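You operate a simulated robot arm through the tools that you are given. There is no shell and no other tool. Be economical: measure what you need, move in short steps, check, and stop when the job is done.

Carry out the task below with a simulated robot arm. There is one attempt and no reset: what you move stays moved.

JOB
Take the copper tumbler and leave it on the back of the glass counter top. Then put the packet on the top of the low table away on the packet corner of the white table. Then put the lidded pot on the top of the low table away on the top of the steel-topped table. Then take the cream milk slab tray and put it on the lower shelf of the drinks bench. Then turn the balance dial to 10 g. Then fetch the blue pad and set it on the left end of the long bench. Then lift the semolina bin lid open. Do these in the order given. Set down upright: copper tumbler, packet.

It is judged by the outcome, as a careful person would: the job done as asked, and still so three seconds after it is handed in. It fails if anything else is knocked over, pushed out of place, dropped, spilled or broken. A push-on lid holds only when it is set on centred and level and pressed home; a screw cap is set on level and turned clockwise until tight.

ROBOT AND FRAMES
A 7-joint arm with a three-finger gripper on a trunk, on a base that drives. Base frame: it is fixed to the floor where the robot stands at the start and does not move with it; the origin is under the middle of the robot, x ahead of it, y to its left, z up; the surface under the hand at the start is at about z = 0.5. Units: m, degrees, N and s.
With the tool pointing down near the work surface it reaches from about 0.1 to 0.96 m from the robot's upright axis, wherever it stands. Its first joint turns from -166.0 to 166.0 degrees. Places, roughly: back of the glass counter top [3.3, 2.8, 1.1]; balance dial [1.1, 2.7, 1]; blue pad (6x7x4 cm) [1.4, 2.8, 0.5]; copper tumbler (8x8x10 cm) [0.6, -0.1, 0.5]; cream milk slab tray (28x19x7 cm) [0.3, 4.7, 0.8]; left end of the long bench [-1.5, 5.1, 0.9]; lidded pot [0.75, 0, 0.5]; lower shelf of the drinks bench [3.1, 5.3, 0.3]; packet [0.75, -0.25, 0.5]; packet corner of the white table (16x30 cm) [0.86, 2.58, 0.92]; semolina bin lid [2.5, 6.2, 0.9]; top of the steel-topped table [-2.1, 2, 0.8]. Payload 2.69 kg.
The TCP is the grasp point between the finger pads, 0.029 m short of the fingertips. In the tool frame z runs along the fingers and y along their closing line. The gripper opens to 0.12 m. The gripper's body begins 0.078 m behind the TCP.
Orientation is told as [roll, pitch, yaw] about the base's x, y, z axes, in that order, counted from this pose: with the fingers straight down and closing along the base's y, the tool's x points along the base's -x, its y along +y and its z along -z.

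CONTROLS
- The arm moves only by the tool nudge_tool. Its argument "plan" is a list of rows, each a list of 7 numbers: the turn, a rotation vector about the tool's x, y, z in units of 180 degrees (1.0 is 180 degrees), then the shift along the tool's x, y, z in units of 200 mm (1.0 is 200 mm), then the closure, from 0 (fully open) to 1 (shut). In form: [[wx, wy, wz, tx, ty, tz, gripper], ...]. A call has 1 to 10 rows; each row is the pose to reach, as a shift and turn from the pose commanded when the call began, along the tool's axes at that moment. A call with a number of a shift or a turn outside -1 to 1 is refused whole. Each row takes 0.2 s and may step no farther than 0.05 m and 8.6 degrees from the row before; otherwise, or with a gripper value out of range, the whole call is refused. A pose out of reach is approached as far as the arm can. The call stops where the force on the tool passes 40 N (or 10 N more than at its start, if that is more) or the arm is blocked; 0.2 s more then pass. The fingers move at their own pace and stop on an object; they squeeze with about 40 N. The grip force told is the motor's: it shows also when the fingers shut on nothing. Time passes only in rows, and 0.2 s behind the last, so rows that repeat a pose let the fingers close. It gives the time, the measured TCP pose, the force on the tool (base axes), the opening and the grip force at its end, in the units of the frame above (readings bear some noise), with the torque about the TCP (base axes, N m) and any sound that the robot's microphone picked up.
- Cameras (640 x 400 px; columns grow to the right, rows downward): "scene" is now at [0.2617, 0.1487, 1.3711]; the picture's right is [-0.57, -0.82, 0.00], its down [-0.65, 0.45, -0.60] and it looks along [0.50, -0.34, -0.80] (base axes); focal length 295 px, centre (320, 200). "wrist" rides on the gripper at [0.063, 0, -0.104] in the tool frame; the picture's right is [0.00, 1.00, 0.00], its down [-0.83, 0.00, -0.56] and it looks along [-0.56, 0.00, 0.83] (tool axes); focal length 275 px, centre (320, 200). There is no depth. A picture from a camera that has moved, and an enlarged one, comes with that camera's place and axes in the base frame and with its lens. The place of the scene camera against the robot may be out by one fixed shift of up to 0.025 m in any direction.
- snapshot(camera): a new picture of that camera. The clock stands still meanwhile.
- move_column(by): slides the trunk up (or, below 0, down) by that many m; the arm and the scene camera ride with it, the base frame stays. It gives what a move gives, with no picture.
- base_move(legs): drives the robot by 1 to 6 legs, each [ahead, left, turn to the left] in m, m and degrees, along the robot's own axes; the way and the turn of a leg run together, so that a leg with both is an arc; at most 1.5 m and 180 degrees a leg. The arm and the cameras ride along, it lands a little off, and it stops where it bumps. It gives what a move gives.
- head_to(pan, tilt): turns the head with the scene camera to pan (to the left, within 143 degrees either way) and tilt (down, from -29 to 69), counted from straight ahead of the robot. It gives what a move gives.
- enlarge(camera, box): a new picture of the part [left, top, right, bottom] of that camera's present view, enlarged. The clock stands still meanwhile.
- sign_off(): hands the job in; it is judged then, once.

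Go step by step. Nothing tells you exact positions but the pictures and the camera data: compare them with the known pose of the tool, close in by small moves and look again before you grip or let go. The budget is 186 turns and 156 pictures, counting those below and the enlarged ones. Unless the task says otherwise, let go and move clear before handing in.

The tools are called after "Call:" by a JSON object that holds its "method" and its "body". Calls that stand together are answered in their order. nudge_tool: Moves the arm, as the interface text tells. Its arguments: {"type":"object","properties":{"plan":{"type":"array","items":{"type":"array","items":{"type":"number"}}}},"required":["plan"]} The other tools are called the same way: move_column (by) slides the trunk up or down; base_move (legs) drives the base; head_to (pan, tilt) turns the head that bears the scene camera; snapshot (camera) takes a picture; enlarge (camera, box) takes an enlarged picture of a part of a camera's view; sign_off () hands the job in.

At the start:

```text
time_s: 0.0
tool_pos: [0.6871, -0.1471, 0.7495]
ee_rot: [0.1, 0.0, 0.0]
force: [-0.8, 0.3, 0.3]
ft_torque: [-0.01, -0.03, 0.0]
opening: 0.1199
grip_force: 0.0
trunk travel left (down, up): [-0.375, 0.211]
robot x, y, heading: [-0.0021, 0.0018, 0.3]
head pan, tilt: [-34.8, 52.8]
```

scene: 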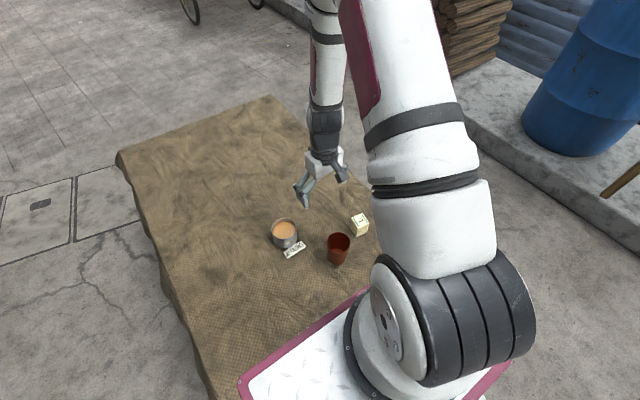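
wrist: 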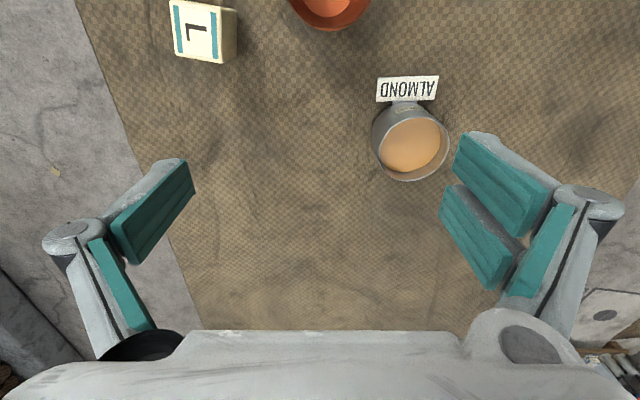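

The tumbler, packet and pot stand on the low table ahead. I back the hand off a little to see them all properly.

Call:
{"method": "nudge_tool", "body": {"plan": [[0, 0, 0, 0.2, 0, 0, 0], [0, 0, 0, 0.4, 0, 0, 0], [0, 0, 0, 0.6, 0, 0, 0], [0, 0, 0, 0.8, 0, 0, 0], [0, 0, 0, 0.9, 0, 0, 0]]}}

Call:
{"method": "snapshot", "body": {"camera": "wrist"}}

Call:
{"method": "enlarge", "body": {"camera": "scene", "box": [240, 180, 400, 280]}}

```text
time_s: 1.2
tool_pos: [0.5146, -0.1519, 0.748]
ee_rot: [0.1, 0.1, 0.0]
force: [0.5, -0.5, 0.6]
ft_torque: [-0.03, 0.0, 0.0]
opening: 0.12
grip_force: 0.1
out of reach, approached as far as the arm can: row 5
trunk travel left (down, up): [-0.375, 0.211]
robot x, y, heading: [-0.0037, 0.0019, -0.2]
head pan, tilt: [-34.8, 52.8]
```

```text
153 pictures are left
camera wrist: at [0.453, -0.1506, 0.8505], right [0.0, 1.0, 0.0], down [0.83, 0.0, 0.55], along [0.55, 0.0, -0.83], focal length 275 px, centre (320, 200)
```

wrist: 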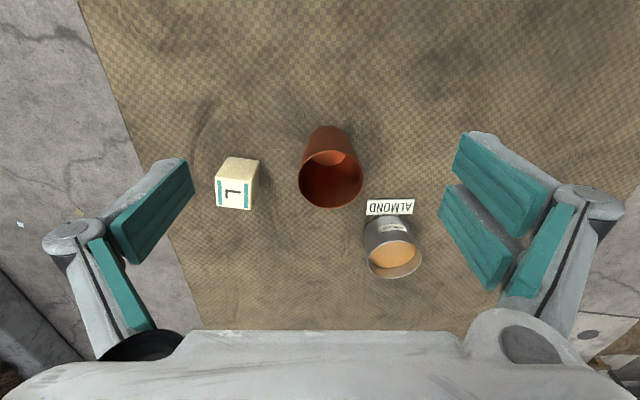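

```text
4.00 times, centred on (320, 230) of scene
camera zoom: at [0.2617, 0.1488, 1.3711], right [-0.57, -0.82, 0.0], down [-0.65, 0.45, -0.6], along [0.5, -0.34, -0.8], focal length 1179 px, centre (320, 80)
```

zoom: 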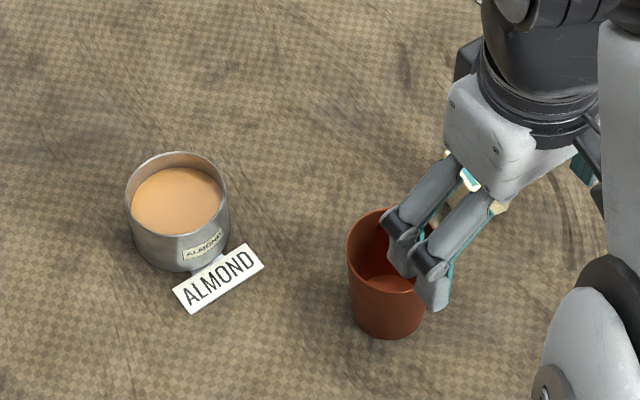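

The tumbler is near (0.594, -0.139), rim near z 0.6; the packet is near (0.645, -0.26) and the pot near (0.748, -0.04). I move over the tumbler and check before going down.

Call:
{"method": "nudge_tool", "body": {"plan": [[0, 0, 0, -0.2, 0.03, 0, 0], [0, 0, 0, -0.39, 0.065, 0, 0], [0, 0, 0, -0.39, 0.065, 0.2, 0], [0, 0, 0, -0.39, 0.065, 0.4, 0]]}}

Call:
{"method": "snapshot", "body": {"camera": "wrist"}}

Call:
{"method": "enlarge", "body": {"camera": "scene", "box": [240, 180, 400, 280]}}

```text
time_s: 2.2
tool_pos: [0.5917, -0.1363, 0.6666]
ee_rot: [0.0, 0.0, 0.1]
force: [-0.2, 0.1, -0.2]
ft_torque: [-0.02, -0.03, -0.03]
opening: 0.12
grip_force: 0.1
trunk travel left (down, up): [-0.375, 0.211]
robot x, y, heading: [0.0005, -0.003, 0.1]
head pan, tilt: [-34.8, 52.8]
```

```text
151 pictures are left
camera wrist: at [0.5306, -0.1369, 0.7699], right [-0.01, 1.0, 0.0], down [0.83, 0.0, 0.56], along [0.56, 0.0, -0.83], focal length 275 px, centre (320, 200)
```

wrist: 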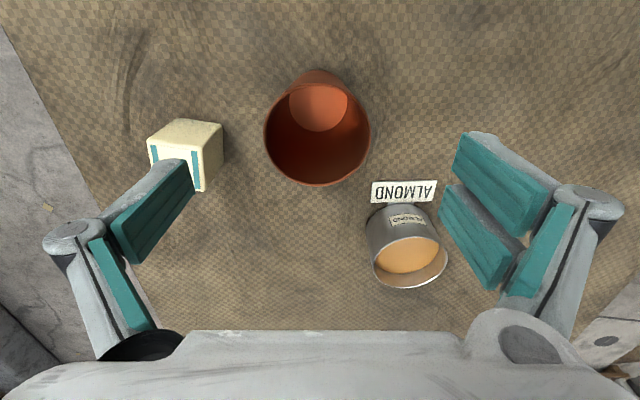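

```text
4.00 times, centred on (320, 230) of scene
camera zoom: at [0.2614, 0.1488, 1.3712], right [-0.57, -0.82, 0.0], down [-0.65, 0.45, -0.6], along [0.5, -0.34, -0.8], focal length 1179 px, centre (320, 80)
```

zoom: 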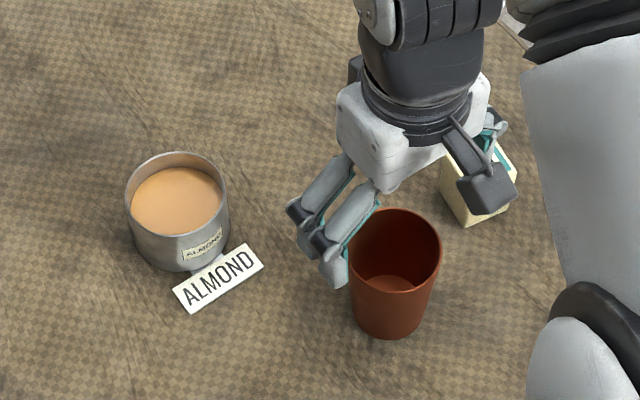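

The hand is centred over the tumbler. I go down around it and close.

Call:
{"method": "nudge_tool", "body": {"plan": [[0, 0, 0, 0, -0.01, 0.2, 0], [0, 0, 0, 0, -0.01, 0.4, 0], [0, 0, 0, 0, -0.01, 0.5, 0]]}}

Call:
{"method": "enlarge", "body": {"camera": "scene", "box": [240, 180, 400, 280]}}

Call:
{"method": "snapshot", "body": {"camera": "wrist"}}

```text
time_s: 3.0
tool_pos: [0.5921, -0.1395, 0.5673]
ee_rot: [0.0, 0.0, 0.0]
force: [-0.4, -0.5, 0.2]
ft_torque: [0.02, -0.03, -0.01]
opening: 0.12
grip_force: 0.1
trunk travel left (down, up): [-0.375, 0.211]
robot x, y, heading: [0.0013, -0.0008, 0.2]
head pan, tilt: [-34.8, 52.8]
```

```text
4.00 times, centred on (320, 230) of scene
camera zoom: at [0.2616, 0.1487, 1.3712], right [-0.57, -0.82, 0.0], down [-0.65, 0.45, -0.6], along [0.5, -0.34, -0.8], focal length 1179 px, centre (320, 80)
```

zoom: 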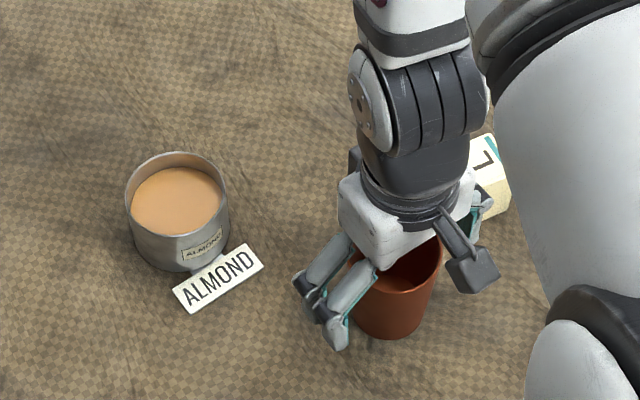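

```text
148 pictures are left
camera wrist: at [0.53, -0.1391, 0.6699], right [0.0, 1.0, 0.0], down [0.83, 0.0, 0.56], along [0.56, 0.0, -0.83], focal length 275 px, centre (320, 200)
```

wrist: 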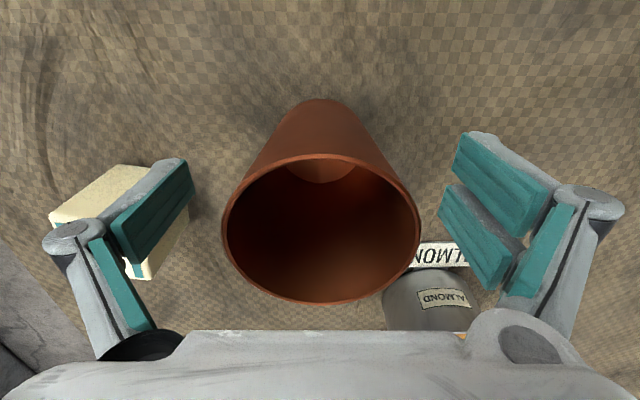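

Well centred. I close the fingers and let them settle, then lift a little.

Call:
{"method": "nudge_tool", "body": {"plan": [[0, 0, 0, 0, 0, 0, 0.5], [0, 0, 0, 0, 0, 0, 0.7], [0, 0, 0, 0, 0, 0, 0.7]]}}

Call:
{"method": "nudge_tool", "body": {"plan": [[0, 0, 0, 0, 0, -0.1, 0.7], [0, 0, 0, 0, 0, -0.3, 0.7], [0, 0, 0, 0, 0, -0.5, 0.7], [0, 0, 0, 0, 0, -0.75, 0.7], [0, 0, 0, 0, 0, -1, 0.7]]}}

Call:
{"method": "snapshot", "body": {"camera": "wrist"}}

```text
time_s: 3.8
tool_pos: [0.5937, -0.1392, 0.5674]
ee_rot: [0.0, 0.0, 0.1]
force: [-0.3, -0.3, -0.9]
ft_torque: [0.0, -0.01, 0.02]
opening: 0.064
grip_force: 40.1
trunk travel left (down, up): [-0.375, 0.211]
robot x, y, heading: [-0.0001, 0.0005, -0.1]
head pan, tilt: [-34.8, 52.8]
```

```text
time_s: 5.0
tool_pos: [0.5924, -0.1402, 0.7672]
ee_rot: [0.1, 0.0, 0.0]
force: [0.2, 0.2, -1.5]
ft_torque: [0.02, 0.05, -0.03]
opening: 0.0641
grip_force: 40.4
trunk travel left (down, up): [-0.375, 0.211]
robot x, y, heading: [0.0003, -0.0018, 0.0]
head pan, tilt: [-34.8, 52.8]
```

```text
147 pictures are left
camera wrist: at [0.5305, -0.1401, 0.8701], right [0.0, 1.0, 0.0], down [0.83, 0.0, 0.56], along [0.56, 0.0, -0.83], focal length 275 px, centre (320, 200)
```

wrist: 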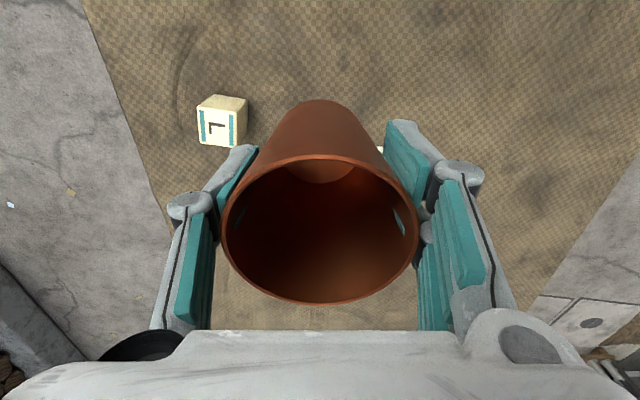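

The tumbler is held (its base is about 0.067 below the TCP). Now I look around the room to plan the drive.

Call:
{"method": "move_column", "body": {"by": 0.2}}

Call:
{"method": "head_to", "body": {"pan": 40, "tilt": 20}}

Call:
{"method": "snapshot", "body": {"camera": "scene"}}

Call:
{"method": "head_to", "body": {"pan": 90, "tilt": 20}}

Call:
{"method": "snapshot", "body": {"camera": "scene"}}

Call:
{"method": "head_to", "body": {"pan": 140, "tilt": 20}}

Call:
{"method": "snapshot", "body": {"camera": "scene"}}

Call:
{"method": "head_to", "body": {"pan": 0, "tilt": 25}}

Call:
{"method": "snapshot", "body": {"camera": "scene"}}

```text
time_s: 7.2
tool_pos: [0.5927, -0.1389, 0.9658]
ee_rot: [0.0, 0.0, -0.1]
force: [0.5, -0.2, -1.7]
ft_torque: [0.0, 0.0, -0.01]
opening: 0.0637
grip_force: 40.5
trunk travel left (down, up): [-0.575, 0.011]
robot x, y, heading: [-0.0033, 0.0022, -0.2]
head pan, tilt: [-34.8, 52.8]
```

```text
time_s: 8.6
tool_pos: [0.5923, -0.1397, 0.9654]
ee_rot: [0.0, -0.1, 0.0]
force: [0.8, 0.2, 0.5]
ft_torque: [-0.03, 0.03, 0.02]
opening: 0.0638
grip_force: 40.2
trunk travel left (down, up): [-0.575, 0.011]
robot x, y, heading: [0.0017, -0.0026, 0.2]
head pan, tilt: [40.0, 20.0]
```

```text
146 pictures are left
camera scene: at [0.0912, 0.2509, 1.6206], right [0.64, -0.77, 0.0], down [-0.26, -0.22, -0.94], along [0.72, 0.6, -0.34], focal length 295 px, centre (320, 200)
```

scene: 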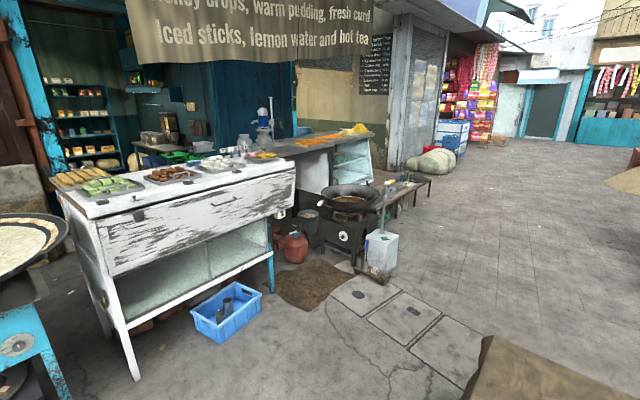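

```text
time_s: 9.8
tool_pos: [0.5916, -0.1396, 0.9663]
ee_rot: [0.0, 0.0, 0.0]
force: [-0.4, -1.0, -1.3]
ft_torque: [-0.02, 0.03, 0.0]
opening: 0.0639
grip_force: 40.5
trunk travel left (down, up): [-0.575, 0.011]
robot x, y, heading: [-0.0006, 0.0002, 0.1]
head pan, tilt: [90.0, 20.0]
```

```text
145 pictures are left
camera scene: at [0.0199, 0.2842, 1.6207], right [1.0, 0.0, 0.0], down [0.0, -0.34, -0.94], along [0.0, 0.94, -0.34], focal length 295 px, centre (320, 200)
```

scene: 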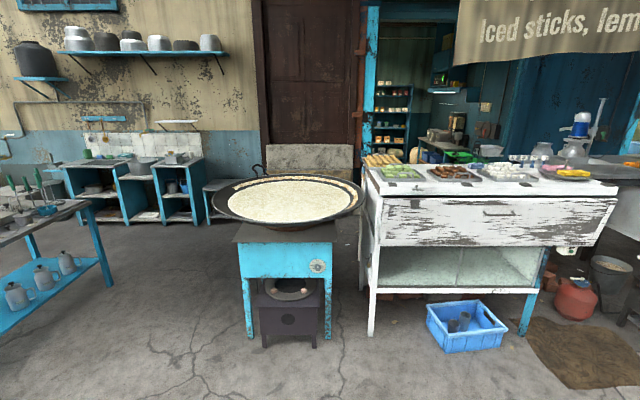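

```text
time_s: 11.0
tool_pos: [0.5929, -0.1397, 0.9656]
ee_rot: [-0.1, -0.1, 0.0]
force: [-0.1, -0.5, -1.2]
ft_torque: [-0.01, 0.04, 0.01]
opening: 0.0636
grip_force: 40.7
trunk travel left (down, up): [-0.575, 0.011]
robot x, y, heading: [0.003, 0.0022, 0.3]
head pan, tilt: [140.0, 20.0]
```

```text
144 pictures are left
camera scene: at [-0.0515, 0.251, 1.6207], right [0.64, 0.77, 0.0], down [0.26, -0.22, -0.94], along [-0.72, 0.6, -0.34], focal length 295 px, centre (320, 200)
```

scene: 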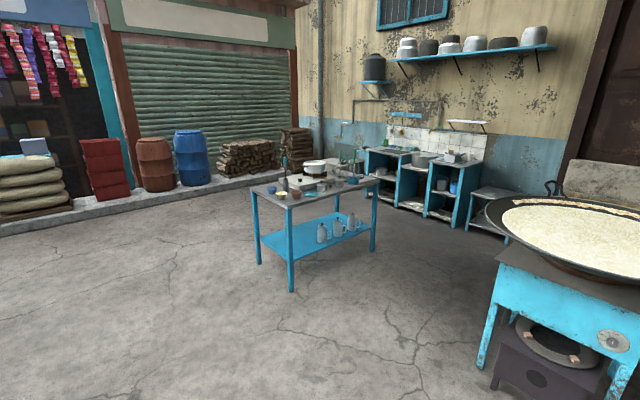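

```text
time_s: 13.2
tool_pos: [0.5926, -0.1406, 0.9656]
ee_rot: [-0.1, 0.0, 0.0]
force: [0.0, -0.6, -0.2]
ft_torque: [-0.02, -0.01, 0.01]
opening: 0.0633
grip_force: 40.4
trunk travel left (down, up): [-0.575, 0.011]
robot x, y, heading: [0.0001, 0.0011, 0.1]
head pan, tilt: [0.0, 25.0]
```

```text
143 pictures are left
camera scene: at [0.1119, 0.1911, 1.6126], right [0.0, -1.0, 0.0], down [-0.42, 0.0, -0.91], along [0.91, 0.0, -0.42], focal length 295 px, centre (320, 200)
```

scene: 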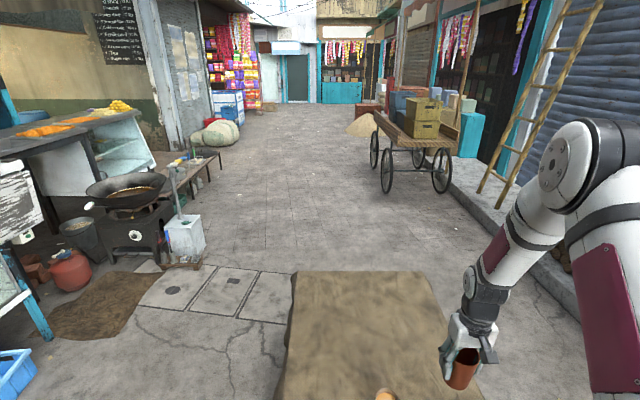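

The hall is clear to my left and ahead. The glass counter is the dark-topped one behind the wok and bench; I drive around the low table toward it and look.

Call:
{"method": "base_move", "body": {"legs": [[0, 0.85, 0], [1.5, 0, 0], [1.3, 0, 0]]}}

Call:
{"method": "head_to", "body": {"pan": 75, "tilt": 25}}

Call:
{"method": "snapshot", "body": {"camera": "scene"}}

Call:
{"method": "head_to", "body": {"pan": 25, "tilt": 25}}

Call:
{"method": "snapshot", "body": {"camera": "scene"}}

```text
time_s: 30.9
tool_pos: [3.3953, 0.712, 0.9667]
ee_rot: [0.0, 0.0, 0.2]
force: [0.2, 0.6, -1.5]
ft_torque: [-0.02, 0.02, 0.03]
opening: 0.0628
grip_force: 40.0
trunk travel left (down, up): [-0.575, 0.011]
robot x, y, heading: [2.8013, 0.8493, -0.0]
head pan, tilt: [0.0, 25.0]
```

```text
time_s: 32.4
tool_pos: [3.3955, 0.712, 0.9668]
ee_rot: [0.1, 0.0, 0.2]
force: [0.7, -0.2, -2.4]
ft_torque: [0.03, 0.01, 0.02]
opening: 0.0628
grip_force: 40.1
trunk travel left (down, up): [-0.575, 0.011]
robot x, y, heading: [2.8056, 0.8533, -0.1]
head pan, tilt: [75.0, 25.0]
```

```text
142 pictures are left
camera scene: at [2.8461, 1.1307, 1.6126], right [0.97, -0.26, 0.0], down [-0.11, -0.41, -0.91], along [0.23, 0.88, -0.42], focal length 295 px, centre (320, 200)
```

scene: 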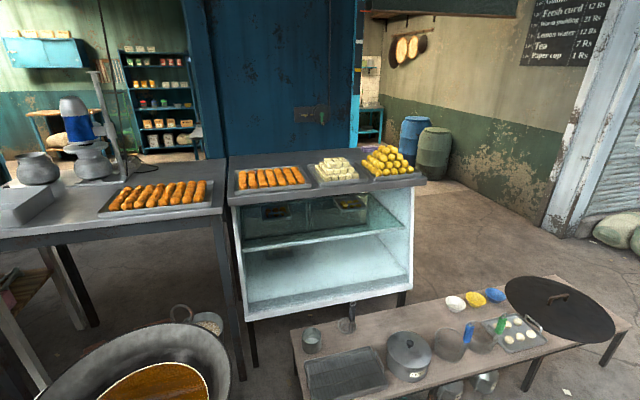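

```text
time_s: 33.6
tool_pos: [3.3952, 0.7114, 0.966]
ee_rot: [0.0, 0.1, 0.1]
force: [0.6, 0.5, -1.6]
ft_torque: [-0.01, 0.06, 0.04]
opening: 0.0629
grip_force: 39.7
trunk travel left (down, up): [-0.575, 0.011]
robot x, y, heading: [2.8097, 0.8531, 0.3]
head pan, tilt: [25.0, 25.0]
```

```text
141 pictures are left
camera scene: at [2.9058, 1.0809, 1.6126], right [0.43, -0.91, 0.0], down [-0.38, -0.18, -0.91], along [0.82, 0.39, -0.42], focal length 295 px, centre (320, 200)
```

scene: 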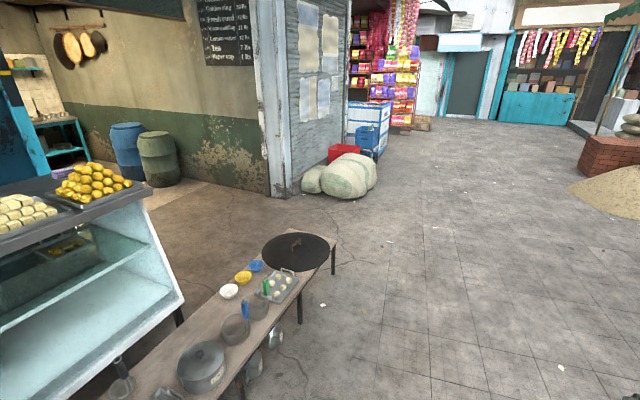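

The glass counter top runs x≈2.75–3.76, y≈2.4–3.05, with trays along the front and a bench before it. I go around the bench's far end and come at it from its right-hand side, facing -x.

Call:
{"method": "base_move", "body": {"legs": [[1.3, 0, 0], [1.1, 0, 0], [0, 0, 180], [0, -1.0, 0], [0, -0.95, 0]]}}

Call:
{"method": "head_to", "body": {"pan": 0, "tilt": 25}}

Call:
{"method": "snapshot", "body": {"camera": "scene"}}

```text
time_s: 61.9
tool_pos: [4.6384, 2.9312, 0.9668]
ee_rot: [0.0, 0.0, 179.3]
force: [-0.5, 0.2, -1.1]
ft_torque: [-0.01, 0.01, 0.03]
opening: 0.0621
grip_force: 40.1
trunk travel left (down, up): [-0.575, 0.011]
robot x, y, heading: [5.2279, 2.7833, 179.3]
head pan, tilt: [25.0, 25.0]
```

```text
time_s: 62.8
tool_pos: [4.6386, 2.9322, 0.9665]
ee_rot: [-0.1, -0.1, 179.4]
force: [0.0, 0.4, -1.1]
ft_torque: [0.0, -0.06, 0.02]
opening: 0.0623
grip_force: 40.1
trunk travel left (down, up): [-0.575, 0.011]
robot x, y, heading: [5.2272, 2.784, 179.2]
head pan, tilt: [0.0, 25.0]
```

```text
140 pictures are left
camera scene: at [5.078, 2.5978, 1.6126], right [0.01, 1.0, 0.0], down [0.42, 0.0, -0.91], along [-0.91, 0.01, -0.42], focal length 295 px, centre (320, 200)
```

scene: 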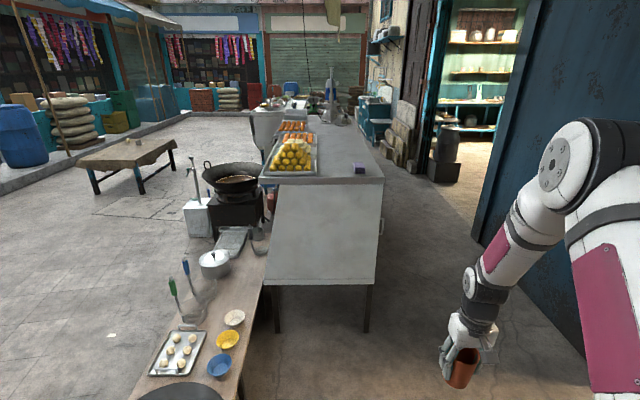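

I see the counter end-on: its back strip (y≈2.65–2.95) is free but for a small purple item near (3.4, 2.85). I raise the hand, then drive nearer.

Call:
{"method": "nudge_tool", "body": {"plan": [[0, 0, 0, 0, 0, -0.25, 0.7], [0, 0, 0, 0, 0, -0.5, 0.7], [0, 0, 0, 0, 0, -0.75, 0.7], [0, 0, 0, 0, 0, -1, 0.7]]}}

Call:
{"method": "nudge_tool", "body": {"plan": [[0, 0, 0, 0, 0, -0.25, 0.7], [0, 0, 0, 0, 0, -0.45, 0.7]]}}

Call:
{"method": "base_move", "body": {"legs": [[0.9, 0.06, 0.7]]}}

Call:
{"method": "head_to", "body": {"pan": -5, "tilt": 35}}

Call:
{"method": "snapshot", "body": {"camera": "scene"}}

Call:
{"method": "snapshot", "body": {"camera": "wrist"}}

```text
time_s: 63.8
tool_pos: [4.6396, 2.9318, 1.167]
ee_rot: [0.0, 0.0, 179.3]
force: [-0.3, -0.1, -1.3]
ft_torque: [-0.05, 0.01, -0.02]
opening: 0.0622
grip_force: 40.3
trunk travel left (down, up): [-0.575, 0.011]
robot x, y, heading: [5.2306, 2.7863, 179.3]
head pan, tilt: [0.0, 25.0]
```

```text
time_s: 64.4
tool_pos: [4.6382, 2.9319, 1.2575]
ee_rot: [0.0, 0.0, 179.3]
force: [0.0, 0.3, 0.2]
ft_torque: [0.03, -0.03, 0.03]
opening: 0.0622
grip_force: 40.0
trunk travel left (down, up): [-0.575, 0.011]
robot x, y, heading: [5.2318, 2.7836, 179.2]
head pan, tilt: [0.0, 25.0]
```

```text
time_s: 69.2
tool_pos: [3.7336, 2.8749, 1.2557]
ee_rot: [0.1, 0.1, 179.8]
force: [-0.9, 0.8, -0.7]
ft_torque: [0.02, 0.01, -0.01]
opening: 0.0622
grip_force: 39.9
trunk travel left (down, up): [-0.575, 0.011]
robot x, y, heading: [4.3225, 2.7346, 180.0]
head pan, tilt: [0.0, 25.0]
```

```text
time_s: 69.9
tool_pos: [3.7332, 2.8747, 1.2568]
ee_rot: [0.0, -0.1, 179.9]
force: [0.9, 0.4, -0.5]
ft_torque: [0.0, -0.02, 0.0]
opening: 0.0621
grip_force: 39.9
trunk travel left (down, up): [-0.575, 0.011]
robot x, y, heading: [4.3278, 2.7332, 179.8]
head pan, tilt: [-5.0, 35.0]
```

```text
139 pictures are left
camera scene: at [4.18, 2.552, 1.5969], right [0.09, 1.0, 0.0], down [0.57, -0.05, -0.82], along [-0.82, 0.07, -0.57], focal length 295 px, centre (320, 200)
```

scene: 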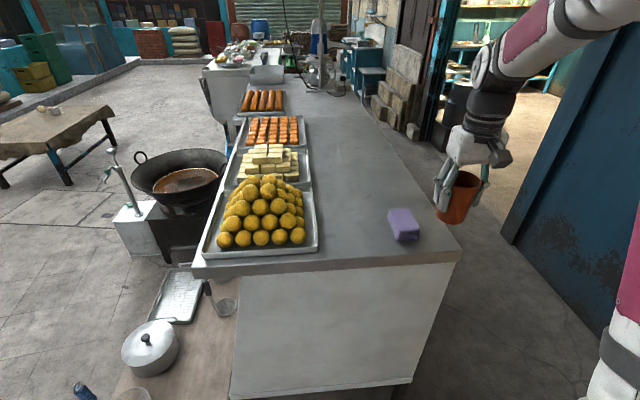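

```text
138 pictures are left
camera wrist: at [3.7973, 2.8765, 1.3601], right [0.0, -1.0, 0.0], down [-0.83, 0.0, 0.56], along [-0.56, 0.0, -0.83], focal length 275 px, centre (320, 200)
```

wrist: 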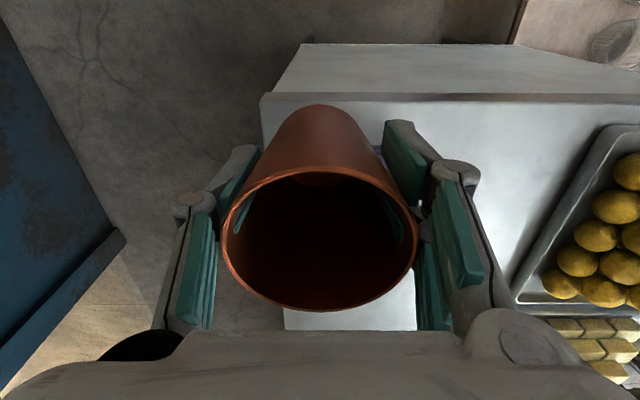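

The counter end is at x≈3.70, back edge y≈2.94; the purple pad sits near (3.58, 2.84). I edge 0.1 m closer and carry the tumbler high past it to about (3.35, 2.78).

Call:
{"method": "base_move", "body": {"legs": [[0.1, 0, 0]]}}

Call:
{"method": "nudge_tool", "body": {"plan": [[0, 0, 0, -0.2, 0.1, 0, 0.7], [0, 0, 0, -0.4, 0.2, 0, 0.7], [0, 0, 0, -0.6, 0.3, 0, 0.7], [0, 0, 0, -0.8, 0.4, 0, 0.7], [0, 0, 0, -1, 0.45, 0, 0.7]]}}

Call:
{"method": "nudge_tool", "body": {"plan": [[0, 0, 0, -0.2, 0, 0, 0.7], [0, 0, 0, -0.4, 0, 0, 0.7]]}}

Call:
{"method": "snapshot", "body": {"camera": "scene"}}

Call:
{"method": "snapshot", "body": {"camera": "wrist"}}

```text
time_s: 71.0
tool_pos: [3.6316, 2.8753, 1.2557]
ee_rot: [0.0, 0.1, 179.8]
force: [0.4, 1.1, -0.2]
ft_torque: [0.0, 0.01, 0.0]
opening: 0.062
grip_force: 40.1
trunk travel left (down, up): [-0.575, 0.011]
robot x, y, heading: [4.2226, 2.7367, 179.9]
head pan, tilt: [-5.0, 35.0]
```

```text
time_s: 72.2
tool_pos: [3.432, 2.7863, 1.2557]
ee_rot: [0.0, 0.1, 179.8]
force: [0.2, 0.3, 0.5]
ft_torque: [0.0, 0.03, 0.01]
opening: 0.0623
grip_force: 39.9
trunk travel left (down, up): [-0.575, 0.011]
robot x, y, heading: [4.2226, 2.7315, 180.0]
head pan, tilt: [-5.0, 35.0]
```

```text
time_s: 72.8
tool_pos: [3.4031, 2.7814, 1.2469]
ee_rot: [0.1, -0.2, 179.8]
force: [0.6, -0.1, 0.3]
ft_torque: [-0.01, 0.07, -0.03]
opening: 0.0619
grip_force: 40.5
out of reach, approached as far as the arm can: row 1, 2
trunk travel left (down, up): [-0.575, 0.011]
robot x, y, heading: [4.2275, 2.7344, 179.7]
head pan, tilt: [-5.0, 35.0]
```

```text
137 pictures are left
camera scene: at [4.0792, 2.5522, 1.5968], right [0.09, 1.0, 0.0], down [0.57, -0.05, -0.82], along [-0.82, 0.07, -0.57], focal length 295 px, centre (320, 200)
```

scene: 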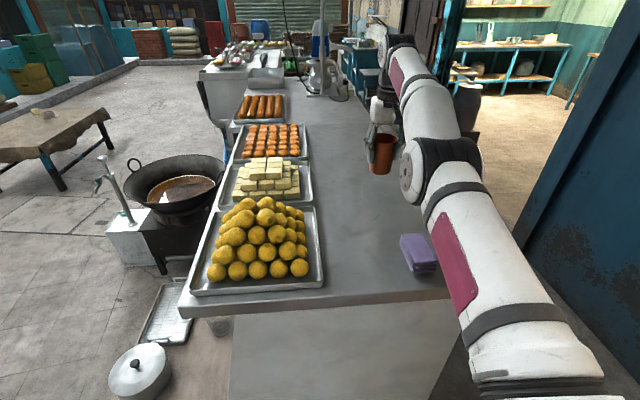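

```text
136 pictures are left
camera wrist: at [3.4665, 2.7839, 1.3503], right [0.0, -1.0, 0.0], down [-0.83, 0.0, 0.56], along [-0.56, 0.0, -0.83], focal length 275 px, centre (320, 200)
```

wrist: 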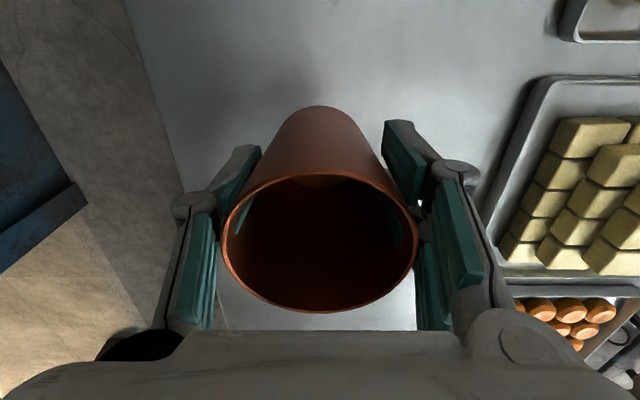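

Near the arm's limit but the place is good (x≈3.4, clear of the trays and the purple pad). I go down in stages.

Call:
{"method": "nudge_tool", "body": {"plan": [[0, 0, 0, 0.05, 0, 0.15, 0.7], [0, 0, 0, 0.05, 0, 0.3, 0.7], [0, 0, 0, 0.05, 0, 0.4, 0.7]]}}

Call:
{"method": "enlarge", "body": {"camera": "scene", "box": [320, 100, 480, 200]}}

Call:
{"method": "snapshot", "body": {"camera": "wrist"}}

```text
time_s: 73.7
tool_pos: [3.3879, 2.7828, 1.1706]
ee_rot: [0.0, 0.1, 179.9]
force: [0.4, 0.3, -1.2]
ft_torque: [-0.02, -0.01, 0.02]
opening: 0.062
grip_force: 40.0
out of reach, approached as far as the arm can: row 1, 2, 3
trunk travel left (down, up): [-0.575, 0.011]
robot x, y, heading: [4.2234, 2.7367, 179.9]
head pan, tilt: [-5.0, 35.0]
```

```text
4.00 times, centred on (400, 150) of scene
camera zoom: at [4.0787, 2.5522, 1.5968], right [0.09, 1.0, 0.0], down [0.57, -0.05, -0.82], along [-0.82, 0.07, -0.57], focal length 1179 px, centre (0, 400)
```

zoom: 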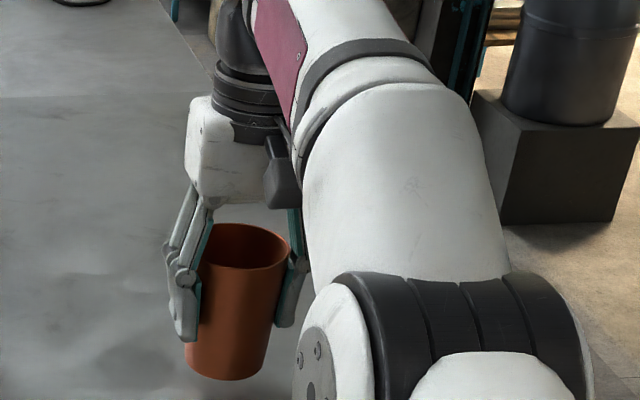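

```text
134 pictures are left
camera wrist: at [3.4512, 2.7847, 1.2745], right [0.0, -1.0, 0.0], down [-0.83, 0.0, 0.55], along [-0.55, 0.0, -0.83], focal length 275 px, centre (320, 200)
```

wrist: 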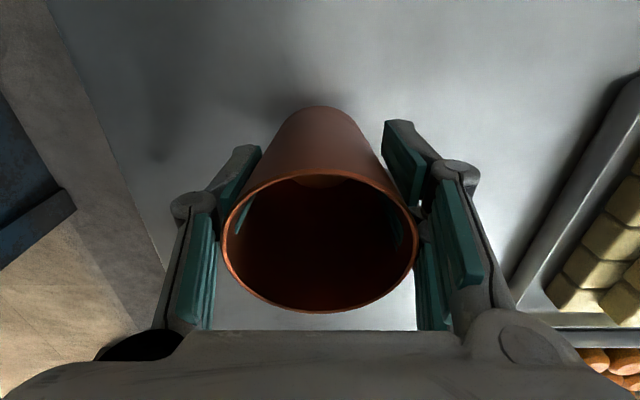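

Call:
{"method": "nudge_tool", "body": {"plan": [[0, 0, 0, 0.04, 0, 0.1, 0.7], [0, 0, 0, 0.04, 0, 0.15, 0.7], [0, 0, 0, 0.04, 0, 0.2, 0.7]]}}

Call:
{"method": "snapshot", "body": {"camera": "scene"}}

```text
time_s: 74.5
tool_pos: [3.3815, 2.7859, 1.1418]
ee_rot: [0.0, -0.7, 179.8]
force: [-1.3, 0.2, 8.8]
ft_torque: [0.02, -0.1, 0.01]
opening: 0.0605
grip_force: 40.1
out of reach, approached as far as the arm can: row 1, 2, 3
trunk travel left (down, up): [-0.575, 0.011]
robot x, y, heading: [4.2297, 2.7343, 179.8]
head pan, tilt: [-5.0, 35.0]
stopped in row 3: the force on the tool passed its limit at 44 N (the readings are from after the stop); the commanded pose is now the measured one
```

```text
133 pictures are left
camera scene: at [4.0791, 2.5521, 1.5967], right [0.09, 1.0, 0.0], down [0.57, -0.05, -0.82], along [-0.82, 0.07, -0.57], focal length 295 px, centre (320, 200)
```

scene: 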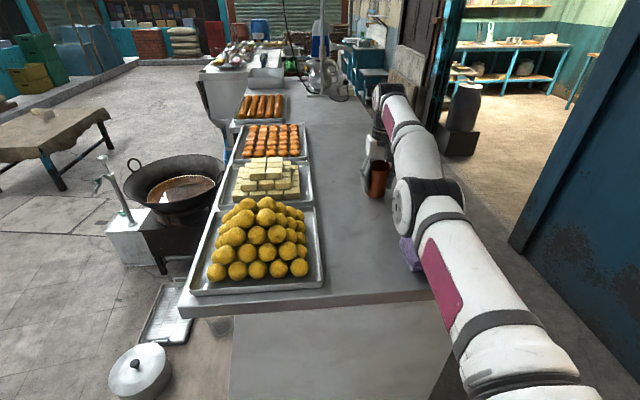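

The tumbler stands on the counter (surface z≈1.075). I open the fingers, then rise straight up.

Call:
{"method": "nudge_tool", "body": {"plan": [[0, 0, 0, 0, 0, -0.01, 0.4], [0, 0, 0, 0, 0, -0.01, 0.2], [0, 0, 0, 0, 0, -0.01, 0.1]]}}

Call:
{"method": "nudge_tool", "body": {"plan": [[0, 0, 0, 0.03, 0, -0.1, 0.1], [0, 0, 0, 0.06, 0, -0.3, 0.1], [0, 0, 0, 0.1, 0, -0.5, 0.1], [0, 0, 0, 0.15, 0, -0.65, 0.1]]}}

Call:
{"method": "snapshot", "body": {"camera": "wrist"}}

Call:
{"method": "snapshot", "body": {"camera": "scene"}}

```text
time_s: 75.3
tool_pos: [3.3797, 2.7842, 1.1422]
ee_rot: [0.0, -0.4, 179.9]
force: [0.0, 0.1, 0.4]
ft_torque: [-0.01, -0.02, -0.01]
opening: 0.1078
grip_force: 0.1
trunk travel left (down, up): [-0.575, 0.011]
robot x, y, heading: [4.2243, 2.7338, 179.8]
head pan, tilt: [-5.0, 35.0]
```

```text
time_s: 76.3
tool_pos: [3.4124, 2.7848, 1.2713]
ee_rot: [0.0, -0.3, 180.0]
force: [1.0, 0.1, 0.1]
ft_torque: [0.0, -0.02, 0.0]
opening: 0.1081
grip_force: 0.2
trunk travel left (down, up): [-0.575, 0.011]
robot x, y, heading: [4.2257, 2.7332, 179.8]
head pan, tilt: [-5.0, 35.0]
```

```text
132 pictures are left
camera wrist: at [3.4754, 2.7856, 1.3753], right [0.0, -1.0, 0.0], down [-0.83, 0.0, 0.56], along [-0.56, 0.0, -0.83], focal length 275 px, centre (320, 200)
```

wrist: 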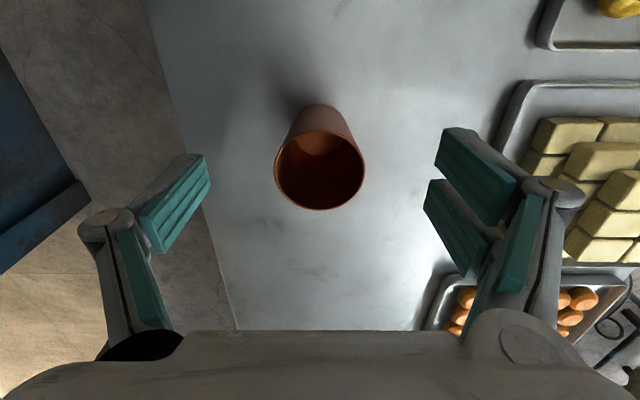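

```text
131 pictures are left
camera scene: at [4.0787, 2.5522, 1.5968], right [0.09, 1.0, 0.0], down [0.57, -0.05, -0.82], along [-0.82, 0.07, -0.57], focal length 295 px, centre (320, 200)
```

scene: 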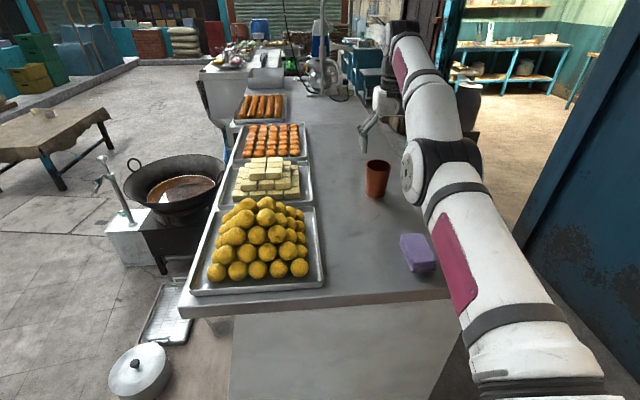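

The tumbler stands upright at (3.39, 2.78). Now I back out, tuck the hand and return to the low table for the packet.

Call:
{"method": "base_move", "body": {"legs": [[-1.0, 0, 0]]}}

Call:
{"method": "nudge_tool", "body": {"plan": [[0, 0, 0, 0.2, 0, 0.1, 0], [0, 0, 0, 0.4, 0, 0.2, 0], [0, 0, 0, 0.6, 0, 0.4, 0], [0, 0, 0, 0.8, 0, 0.6, 0], [0, 0, 0, 1, 0, 0.8, 0]]}}

Call:
{"method": "base_move", "body": {"legs": [[0, 1.0, 0], [0, 0.9, 0], [1.5, 0, 0], [1.5, 0, 0], [1.5, 0, 0], [0.72, 0, 0]]}}

Call:
{"method": "base_move", "body": {"legs": [[0, 0, 180], [0, -0.4, 0]]}}

Call:
{"method": "head_to", "body": {"pan": -30, "tilt": 50}}

Call:
{"method": "snapshot", "body": {"camera": "scene"}}

```text
time_s: 81.5
tool_pos: [4.4193, 2.7782, 1.2714]
ee_rot: [-0.1, -0.4, -179.7]
force: [-0.4, -0.1, 0.2]
ft_torque: [-0.03, 0.03, 0.01]
opening: 0.1082
grip_force: 0.1
trunk travel left (down, up): [-0.575, 0.011]
robot x, y, heading: [5.2317, 2.732, -179.9]
head pan, tilt: [-5.0, 35.0]
```

```text
refused: row 3 steps farther than a row can; nothing moved
```

```text
time_s: 115.6
tool_pos: [-0.761, 0.7332, 1.2722]
ee_rot: [0.0, -0.5, -178.4]
force: [0.7, 0.2, -0.1]
ft_torque: [-0.01, 0.02, 0.01]
opening: 0.1079
grip_force: 0.0
trunk travel left (down, up): [-0.575, 0.011]
robot x, y, heading: [0.0531, 0.7049, -178.3]
head pan, tilt: [-5.0, 35.0]
```

```text
time_s: 125.4
tool_pos: [0.8627, 0.244, 1.2705]
ee_rot: [0.0, -0.4, -0.6]
force: [-0.7, 0.2, -0.2]
ft_torque: [0.01, -0.03, -0.02]
opening: 0.1081
grip_force: 0.1
trunk travel left (down, up): [-0.575, 0.011]
robot x, y, heading: [0.0514, 0.3018, -0.5]
head pan, tilt: [-5.0, 35.0]
```

```text
time_s: 126.3
tool_pos: [0.8629, 0.2445, 1.2709]
ee_rot: [-0.1, -0.3, -0.6]
force: [0.4, 0.5, 0.1]
ft_torque: [0.0, 0.02, 0.04]
opening: 0.1079
grip_force: 0.0
trunk travel left (down, up): [-0.575, 0.011]
robot x, y, heading: [0.0524, 0.3031, -0.6]
head pan, tilt: [-30.0, 50.0]
```

```text
130 pictures are left
camera scene: at [0.1379, 0.4527, 1.5751], right [-0.51, -0.86, 0.0], down [-0.66, 0.39, -0.64], along [0.55, -0.33, -0.77], focal length 295 px, centre (320, 200)
```

scene: 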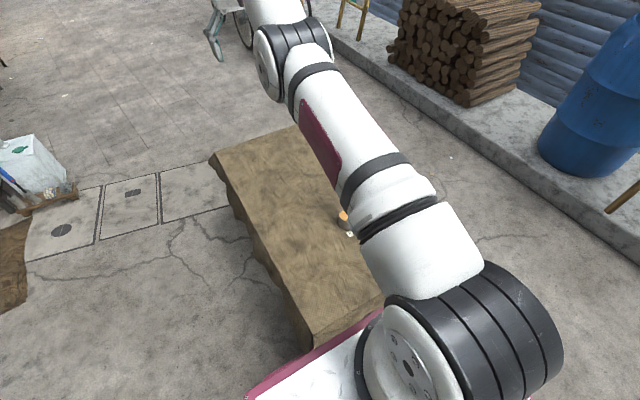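

I back a few cm and sidestep to y≈0, then tuck and lower the hand over the packet.

Call:
{"method": "base_move", "body": {"legs": [[-0.05, 0, 0.5], [0, -0.3, 0]]}}

Call:
{"method": "nudge_tool", "body": {"plan": [[0, 0, 0, 0.2, -0.2, 0, 0], [0, 0, 0, 0.4, -0.4, 0, 0], [0, 0, 0, 0.6, -0.6, 0, 0], [0, 0, 0, 0.75, -0.75, 0, 0], [0, 0, 0, 0.9, -0.9, 0, 0], [0, 0, 0, 1, -1, 0.1, 0]]}}

Call:
{"method": "move_column", "body": {"by": -0.3}}

Call:
{"method": "snapshot", "body": {"camera": "wrist"}}

```text
time_s: 128.9
tool_pos: [0.8136, -0.0472, 1.2713]
ee_rot: [0.0, -0.2, -0.1]
force: [-1.2, 0.3, 0.4]
ft_torque: [0.04, 0.01, -0.01]
opening: 0.108
grip_force: 0.0
trunk travel left (down, up): [-0.575, 0.011]
robot x, y, heading: [-0.0038, 0.0037, -0.1]
head pan, tilt: [-30.0, 50.0]
```

```text
refused: row 1 steps farther than a row can; nothing moved
```

```text
time_s: 131.9
tool_pos: [1.0391, -0.0491, 0.9724]
ee_rot: [0.1, -0.3, -0.1]
force: [-0.4, 0.3, 0.8]
ft_torque: [0.0, -0.01, -0.03]
opening: 0.1081
grip_force: 0.1
trunk travel left (down, up): [-0.275, 0.311]
robot x, y, heading: [-0.0033, -0.0001, -0.1]
head pan, tilt: [-30.0, 50.0]
```

```text
129 pictures are left
camera wrist: at [0.9754, -0.0478, 1.0753], right [0.0, 1.0, 0.0], down [0.83, 0.0, 0.56], along [0.56, 0.0, -0.83], focal length 275 px, centre (320, 200)
```

wrist: 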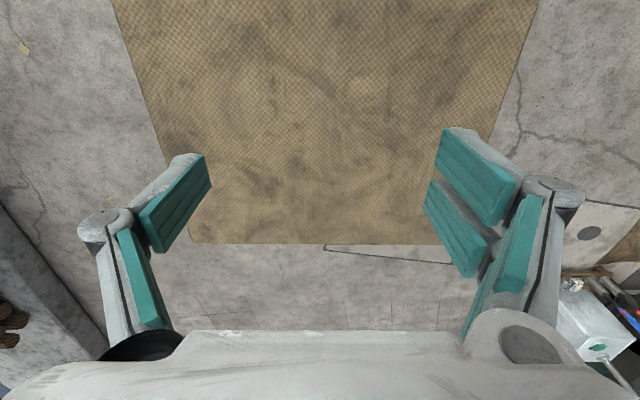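

Call:
{"method": "nudge_tool", "body": {"plan": [[0, 0, 0, 0.2, -0.1, 0, 0], [0, 0, 0, 0.4, -0.2, 0, 0], [0, 0, 0, 0.6, -0.3, 0, 0], [0, 0, 0, 0.8, -0.4, 0, 0], [0, 0, 0, 1, -0.5, 0, 0]]}}

Call:
{"method": "nudge_tool", "body": {"plan": [[0, 0, 0, 0.2, -0.1, 0.1, 0], [0, 0, 0, 0.4, -0.2, 0.2, 0], [0, 0, 0, 0.6, -0.3, 0.3, 0], [0, 0, 0, 0.8, -0.4, 0.4, 0], [0, 0, 0, 1, -0.55, 0.5, 0]]}}

Call:
{"method": "snapshot", "body": {"camera": "wrist"}}

```text
time_s: 133.1
tool_pos: [0.9981, -0.1927, 1.0116]
ee_rot: [0.0, -0.2, 0.1]
force: [0.3, 2.3, 0.0]
ft_torque: [-0.2, 0.01, -0.01]
opening: 0.1198
grip_force: 0.1
out of reach, approached as far as the arm can: row 1, 2, 3, 4, 5
trunk travel left (down, up): [-0.275, 0.311]
robot x, y, heading: [-0.0021, 0.0026, 0.0]
head pan, tilt: [-30.0, 50.0]
```

```text
refused: row 5 steps farther than a row can; nothing moved
```

```text
128 pictures are left
camera wrist: at [0.9343, -0.1919, 1.1161], right [-0.01, 1.0, 0.0], down [0.83, 0.0, 0.56], along [0.56, 0.0, -0.83], focal length 275 px, centre (320, 200)
```

wrist: 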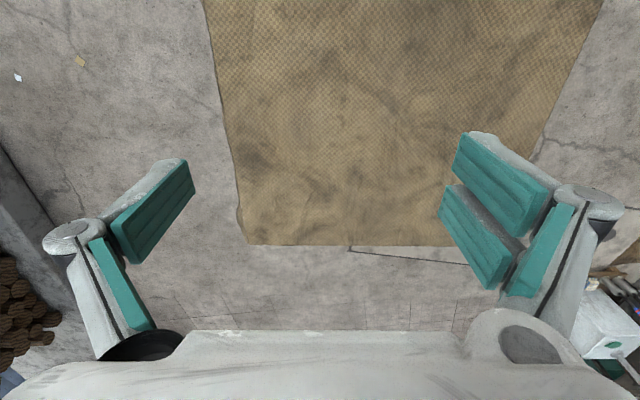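

Call:
{"method": "nudge_tool", "body": {"plan": [[0, 0, 0, 0.2, -0.1, 0, 0], [0, 0, 0, 0.4, -0.2, 0, 0], [0, 0, 0, 0.6, -0.25, 0, 0], [0, 0, 0, 0.8, -0.25, 0, 0], [0, 0, 0, 1, -0.25, 0, 0]]}}

```text
time_s: 134.3
tool_pos: [0.928, -0.3123, 1.0581]
ee_rot: [0.0, -0.3, -0.1]
force: [1.0, 0.2, -0.1]
ft_torque: [-0.08, 0.07, -0.02]
opening: 0.12
grip_force: 0.0
out of reach, approached as far as the arm can: row 1, 2, 3, 4, 5
trunk travel left (down, up): [-0.275, 0.311]
robot x, y, heading: [-0.0012, 0.0041, -0.3]
head pan, tilt: [-30.0, 50.0]
```

The commanded pose still lies above my reach; I bring it down and in.

Call:
{"method": "nudge_tool", "body": {"plan": [[0, 0, 0, 0.1, 0, 0.2, 0], [0, 0, 0, 0.2, 0, 0.4, 0], [0, 0, 0, 0.3, 0, 0.6, 0], [0, 0, 0, 0.4, 0, 0.8, 0], [0, 0, 0, 0.5, 0, 1, 0]]}}

```text
time_s: 135.5
tool_pos: [0.9504, -0.387, 0.8806]
ee_rot: [0.1, -0.1, 0.0]
force: [-0.2, 0.4, 1.4]
ft_torque: [-0.07, 0.02, 0.0]
opening: 0.1196
grip_force: 0.1
out of reach, approached as far as the arm can: row 1, 2, 3, 4, 5
trunk travel left (down, up): [-0.275, 0.311]
robot x, y, heading: [-0.0009, 0.0016, -0.1]
head pan, tilt: [-30.0, 50.0]
```

Call:
{"method": "nudge_tool", "body": {"plan": [[0, 0, 0, 0.2, 0.1, 0, 0], [0, 0, 0, 0.4, 0.2, 0, 0], [0, 0, 0, 0.6, 0.3, 0, 0], [0, 0, 0, 0.8, 0.4, 0, 0], [0, 0, 0, 1, 0.5, 0, 0]]}}

```text
time_s: 136.7
tool_pos: [0.9275, -0.4093, 0.9135]
ee_rot: [0.1, -0.2, -0.1]
force: [0.4, 0.6, -0.5]
ft_torque: [-0.06, 0.11, 0.01]
opening: 0.12
grip_force: 0.0
out of reach, approached as far as the arm can: row 1, 2, 3, 4, 5
trunk travel left (down, up): [-0.275, 0.311]
robot x, y, heading: [-0.0004, 0.0028, -0.2]
head pan, tilt: [-30.0, 50.0]
```

Call:
{"method": "nudge_tool", "body": {"plan": [[0, 0, 0, -0.15, -0.08, 0.18, 0], [0, 0, 0, -0.3, -0.16, 0.36, 0], [0, 0, 0, -0.45, -0.24, 0.54, 0], [0, 0, 0, -0.6, -0.32, 0.72, 0], [0, 0, 0, -0.75, -0.4, 0.9, 0]]}}

```text
time_s: 137.9
tool_pos: [0.956, -0.4079, 0.7439]
ee_rot: [-0.1, -0.5, -0.1]
force: [-0.2, -0.1, 0.9]
ft_torque: [0.01, -0.04, -0.01]
opening: 0.1199
grip_force: 0.0
out of reach, approached as far as the arm can: row 1, 2, 3, 4, 5
trunk travel left (down, up): [-0.275, 0.311]
robot x, y, heading: [-0.0029, 0.0037, -0.1]
head pan, tilt: [-30.0, 50.0]
```

Call:
{"method": "snapshot", "body": {"camera": "scene"}}

Call:
{"method": "snapshot", "body": {"camera": "wrist"}}

```text
127 pictures are left
camera scene: at [0.3117, 0.1545, 1.2755], right [-0.5, -0.86, 0.0], down [-0.66, 0.38, -0.64], along [0.56, -0.32, -0.77], focal length 295 px, centre (320, 200)
```

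scene: 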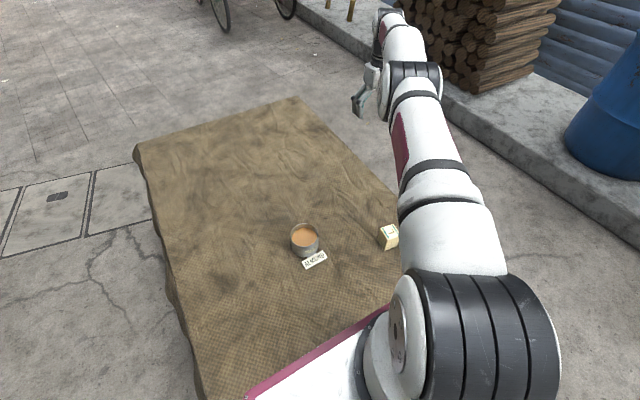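

```text
126 pictures are left
camera wrist: at [0.8924, -0.407, 0.8475], right [0.0, 1.0, 0.0], down [0.83, 0.0, 0.56], along [0.56, 0.0, -0.83], focal length 275 px, centre (320, 200)
```

wrist: 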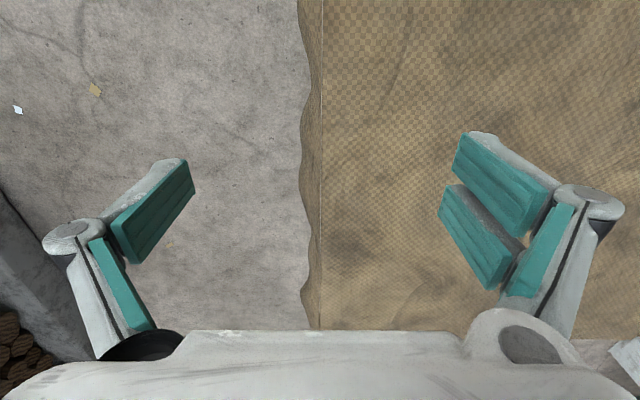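

Call:
{"method": "nudge_tool", "body": {"plan": [[0, 0, 0, 0.22, 0.1, 0, 0], [0, 0, 0, 0.44, 0.2, 0, 0], [0, 0, 0, 0.66, 0.3, 0, 0], [0, 0, 0, 0.88, 0.4, 0, 0], [0, 0, 0, 1, 0.5, 0, 0]]}}

```text
time_s: 139.1
tool_pos: [0.7548, -0.3066, 0.7443]
ee_rot: [-0.1, -0.4, -0.1]
force: [-0.8, -0.3, -0.2]
ft_torque: [0.0, -0.02, 0.04]
opening: 0.1199
grip_force: 0.0
trunk travel left (down, up): [-0.275, 0.311]
robot x, y, heading: [-0.004, 0.0041, -0.1]
head pan, tilt: [-30.0, 50.0]
```

The arm obeys again. I move over the packet.

Call:
{"method": "nudge_tool", "body": {"plan": [[0, 0, 0, 0.2, 0.06, 0, 0], [0, 0, 0, 0.4, 0.12, 0, 0], [0, 0, 0, 0.6, 0.18, 0, 0], [0, 0, 0, 0.75, 0.23, 0.1, 0]]}}

Call:
{"method": "snapshot", "body": {"camera": "wrist"}}

```text
time_s: 140.1
tool_pos: [0.6044, -0.2611, 0.7244]
ee_rot: [-0.1, -0.5, -0.1]
force: [-0.3, -0.8, -0.4]
ft_torque: [-0.03, 0.02, 0.02]
opening: 0.1197
grip_force: 0.2
trunk travel left (down, up): [-0.275, 0.311]
robot x, y, heading: [0.0038, 0.0034, -0.2]
head pan, tilt: [-30.0, 50.0]
```

```text
125 pictures are left
camera wrist: at [0.5409, -0.2608, 0.8272], right [0.0, 1.0, 0.0], down [0.83, 0.0, 0.56], along [0.56, 0.0, -0.83], focal length 275 px, centre (320, 200)
```

wrist: 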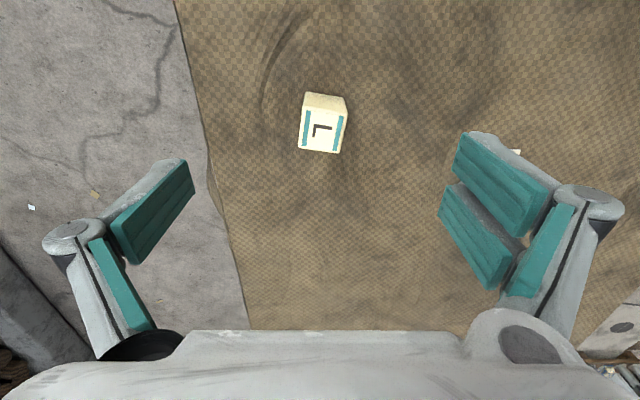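

The packet's top is centred near (0.638, -0.259), top z≈0.56, turned about -6°. I move over it, match the turn, and go down.

Call:
{"method": "nudge_tool", "body": {"plan": [[0, 0, 0.033, -0.17, 0.01, 0.1, 0], [0, 0, 0.033, -0.17, 0.01, 0.3, 0], [0, 0, 0.033, -0.17, 0.01, 0.5, 0]]}}

Call:
{"method": "snapshot", "body": {"camera": "wrist"}}

```text
time_s: 140.9
tool_pos: [0.639, -0.259, 0.6249]
ee_rot: [0.0, -0.4, -6.1]
force: [-0.1, -0.7, 0.4]
ft_torque: [0.0, 0.02, -0.02]
opening: 0.1199
grip_force: 0.0
trunk travel left (down, up): [-0.275, 0.311]
robot x, y, heading: [-0.0009, 0.0058, 0.0]
head pan, tilt: [-30.0, 50.0]
```

```text
124 pictures are left
camera wrist: at [0.5762, -0.253, 0.7278], right [0.1, 0.99, 0.0], down [0.82, -0.08, 0.56], along [0.56, -0.06, -0.83], focal length 275 px, centre (320, 200)
```

wrist: 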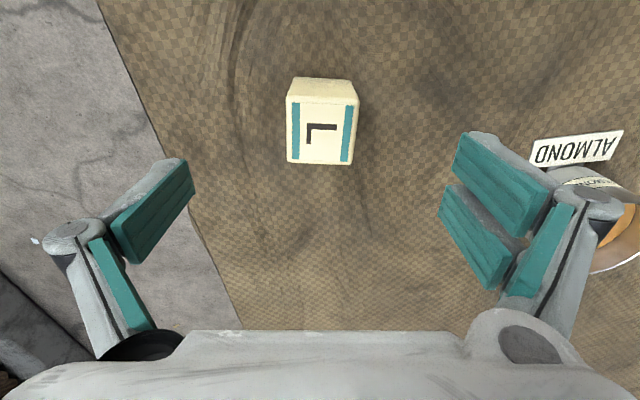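

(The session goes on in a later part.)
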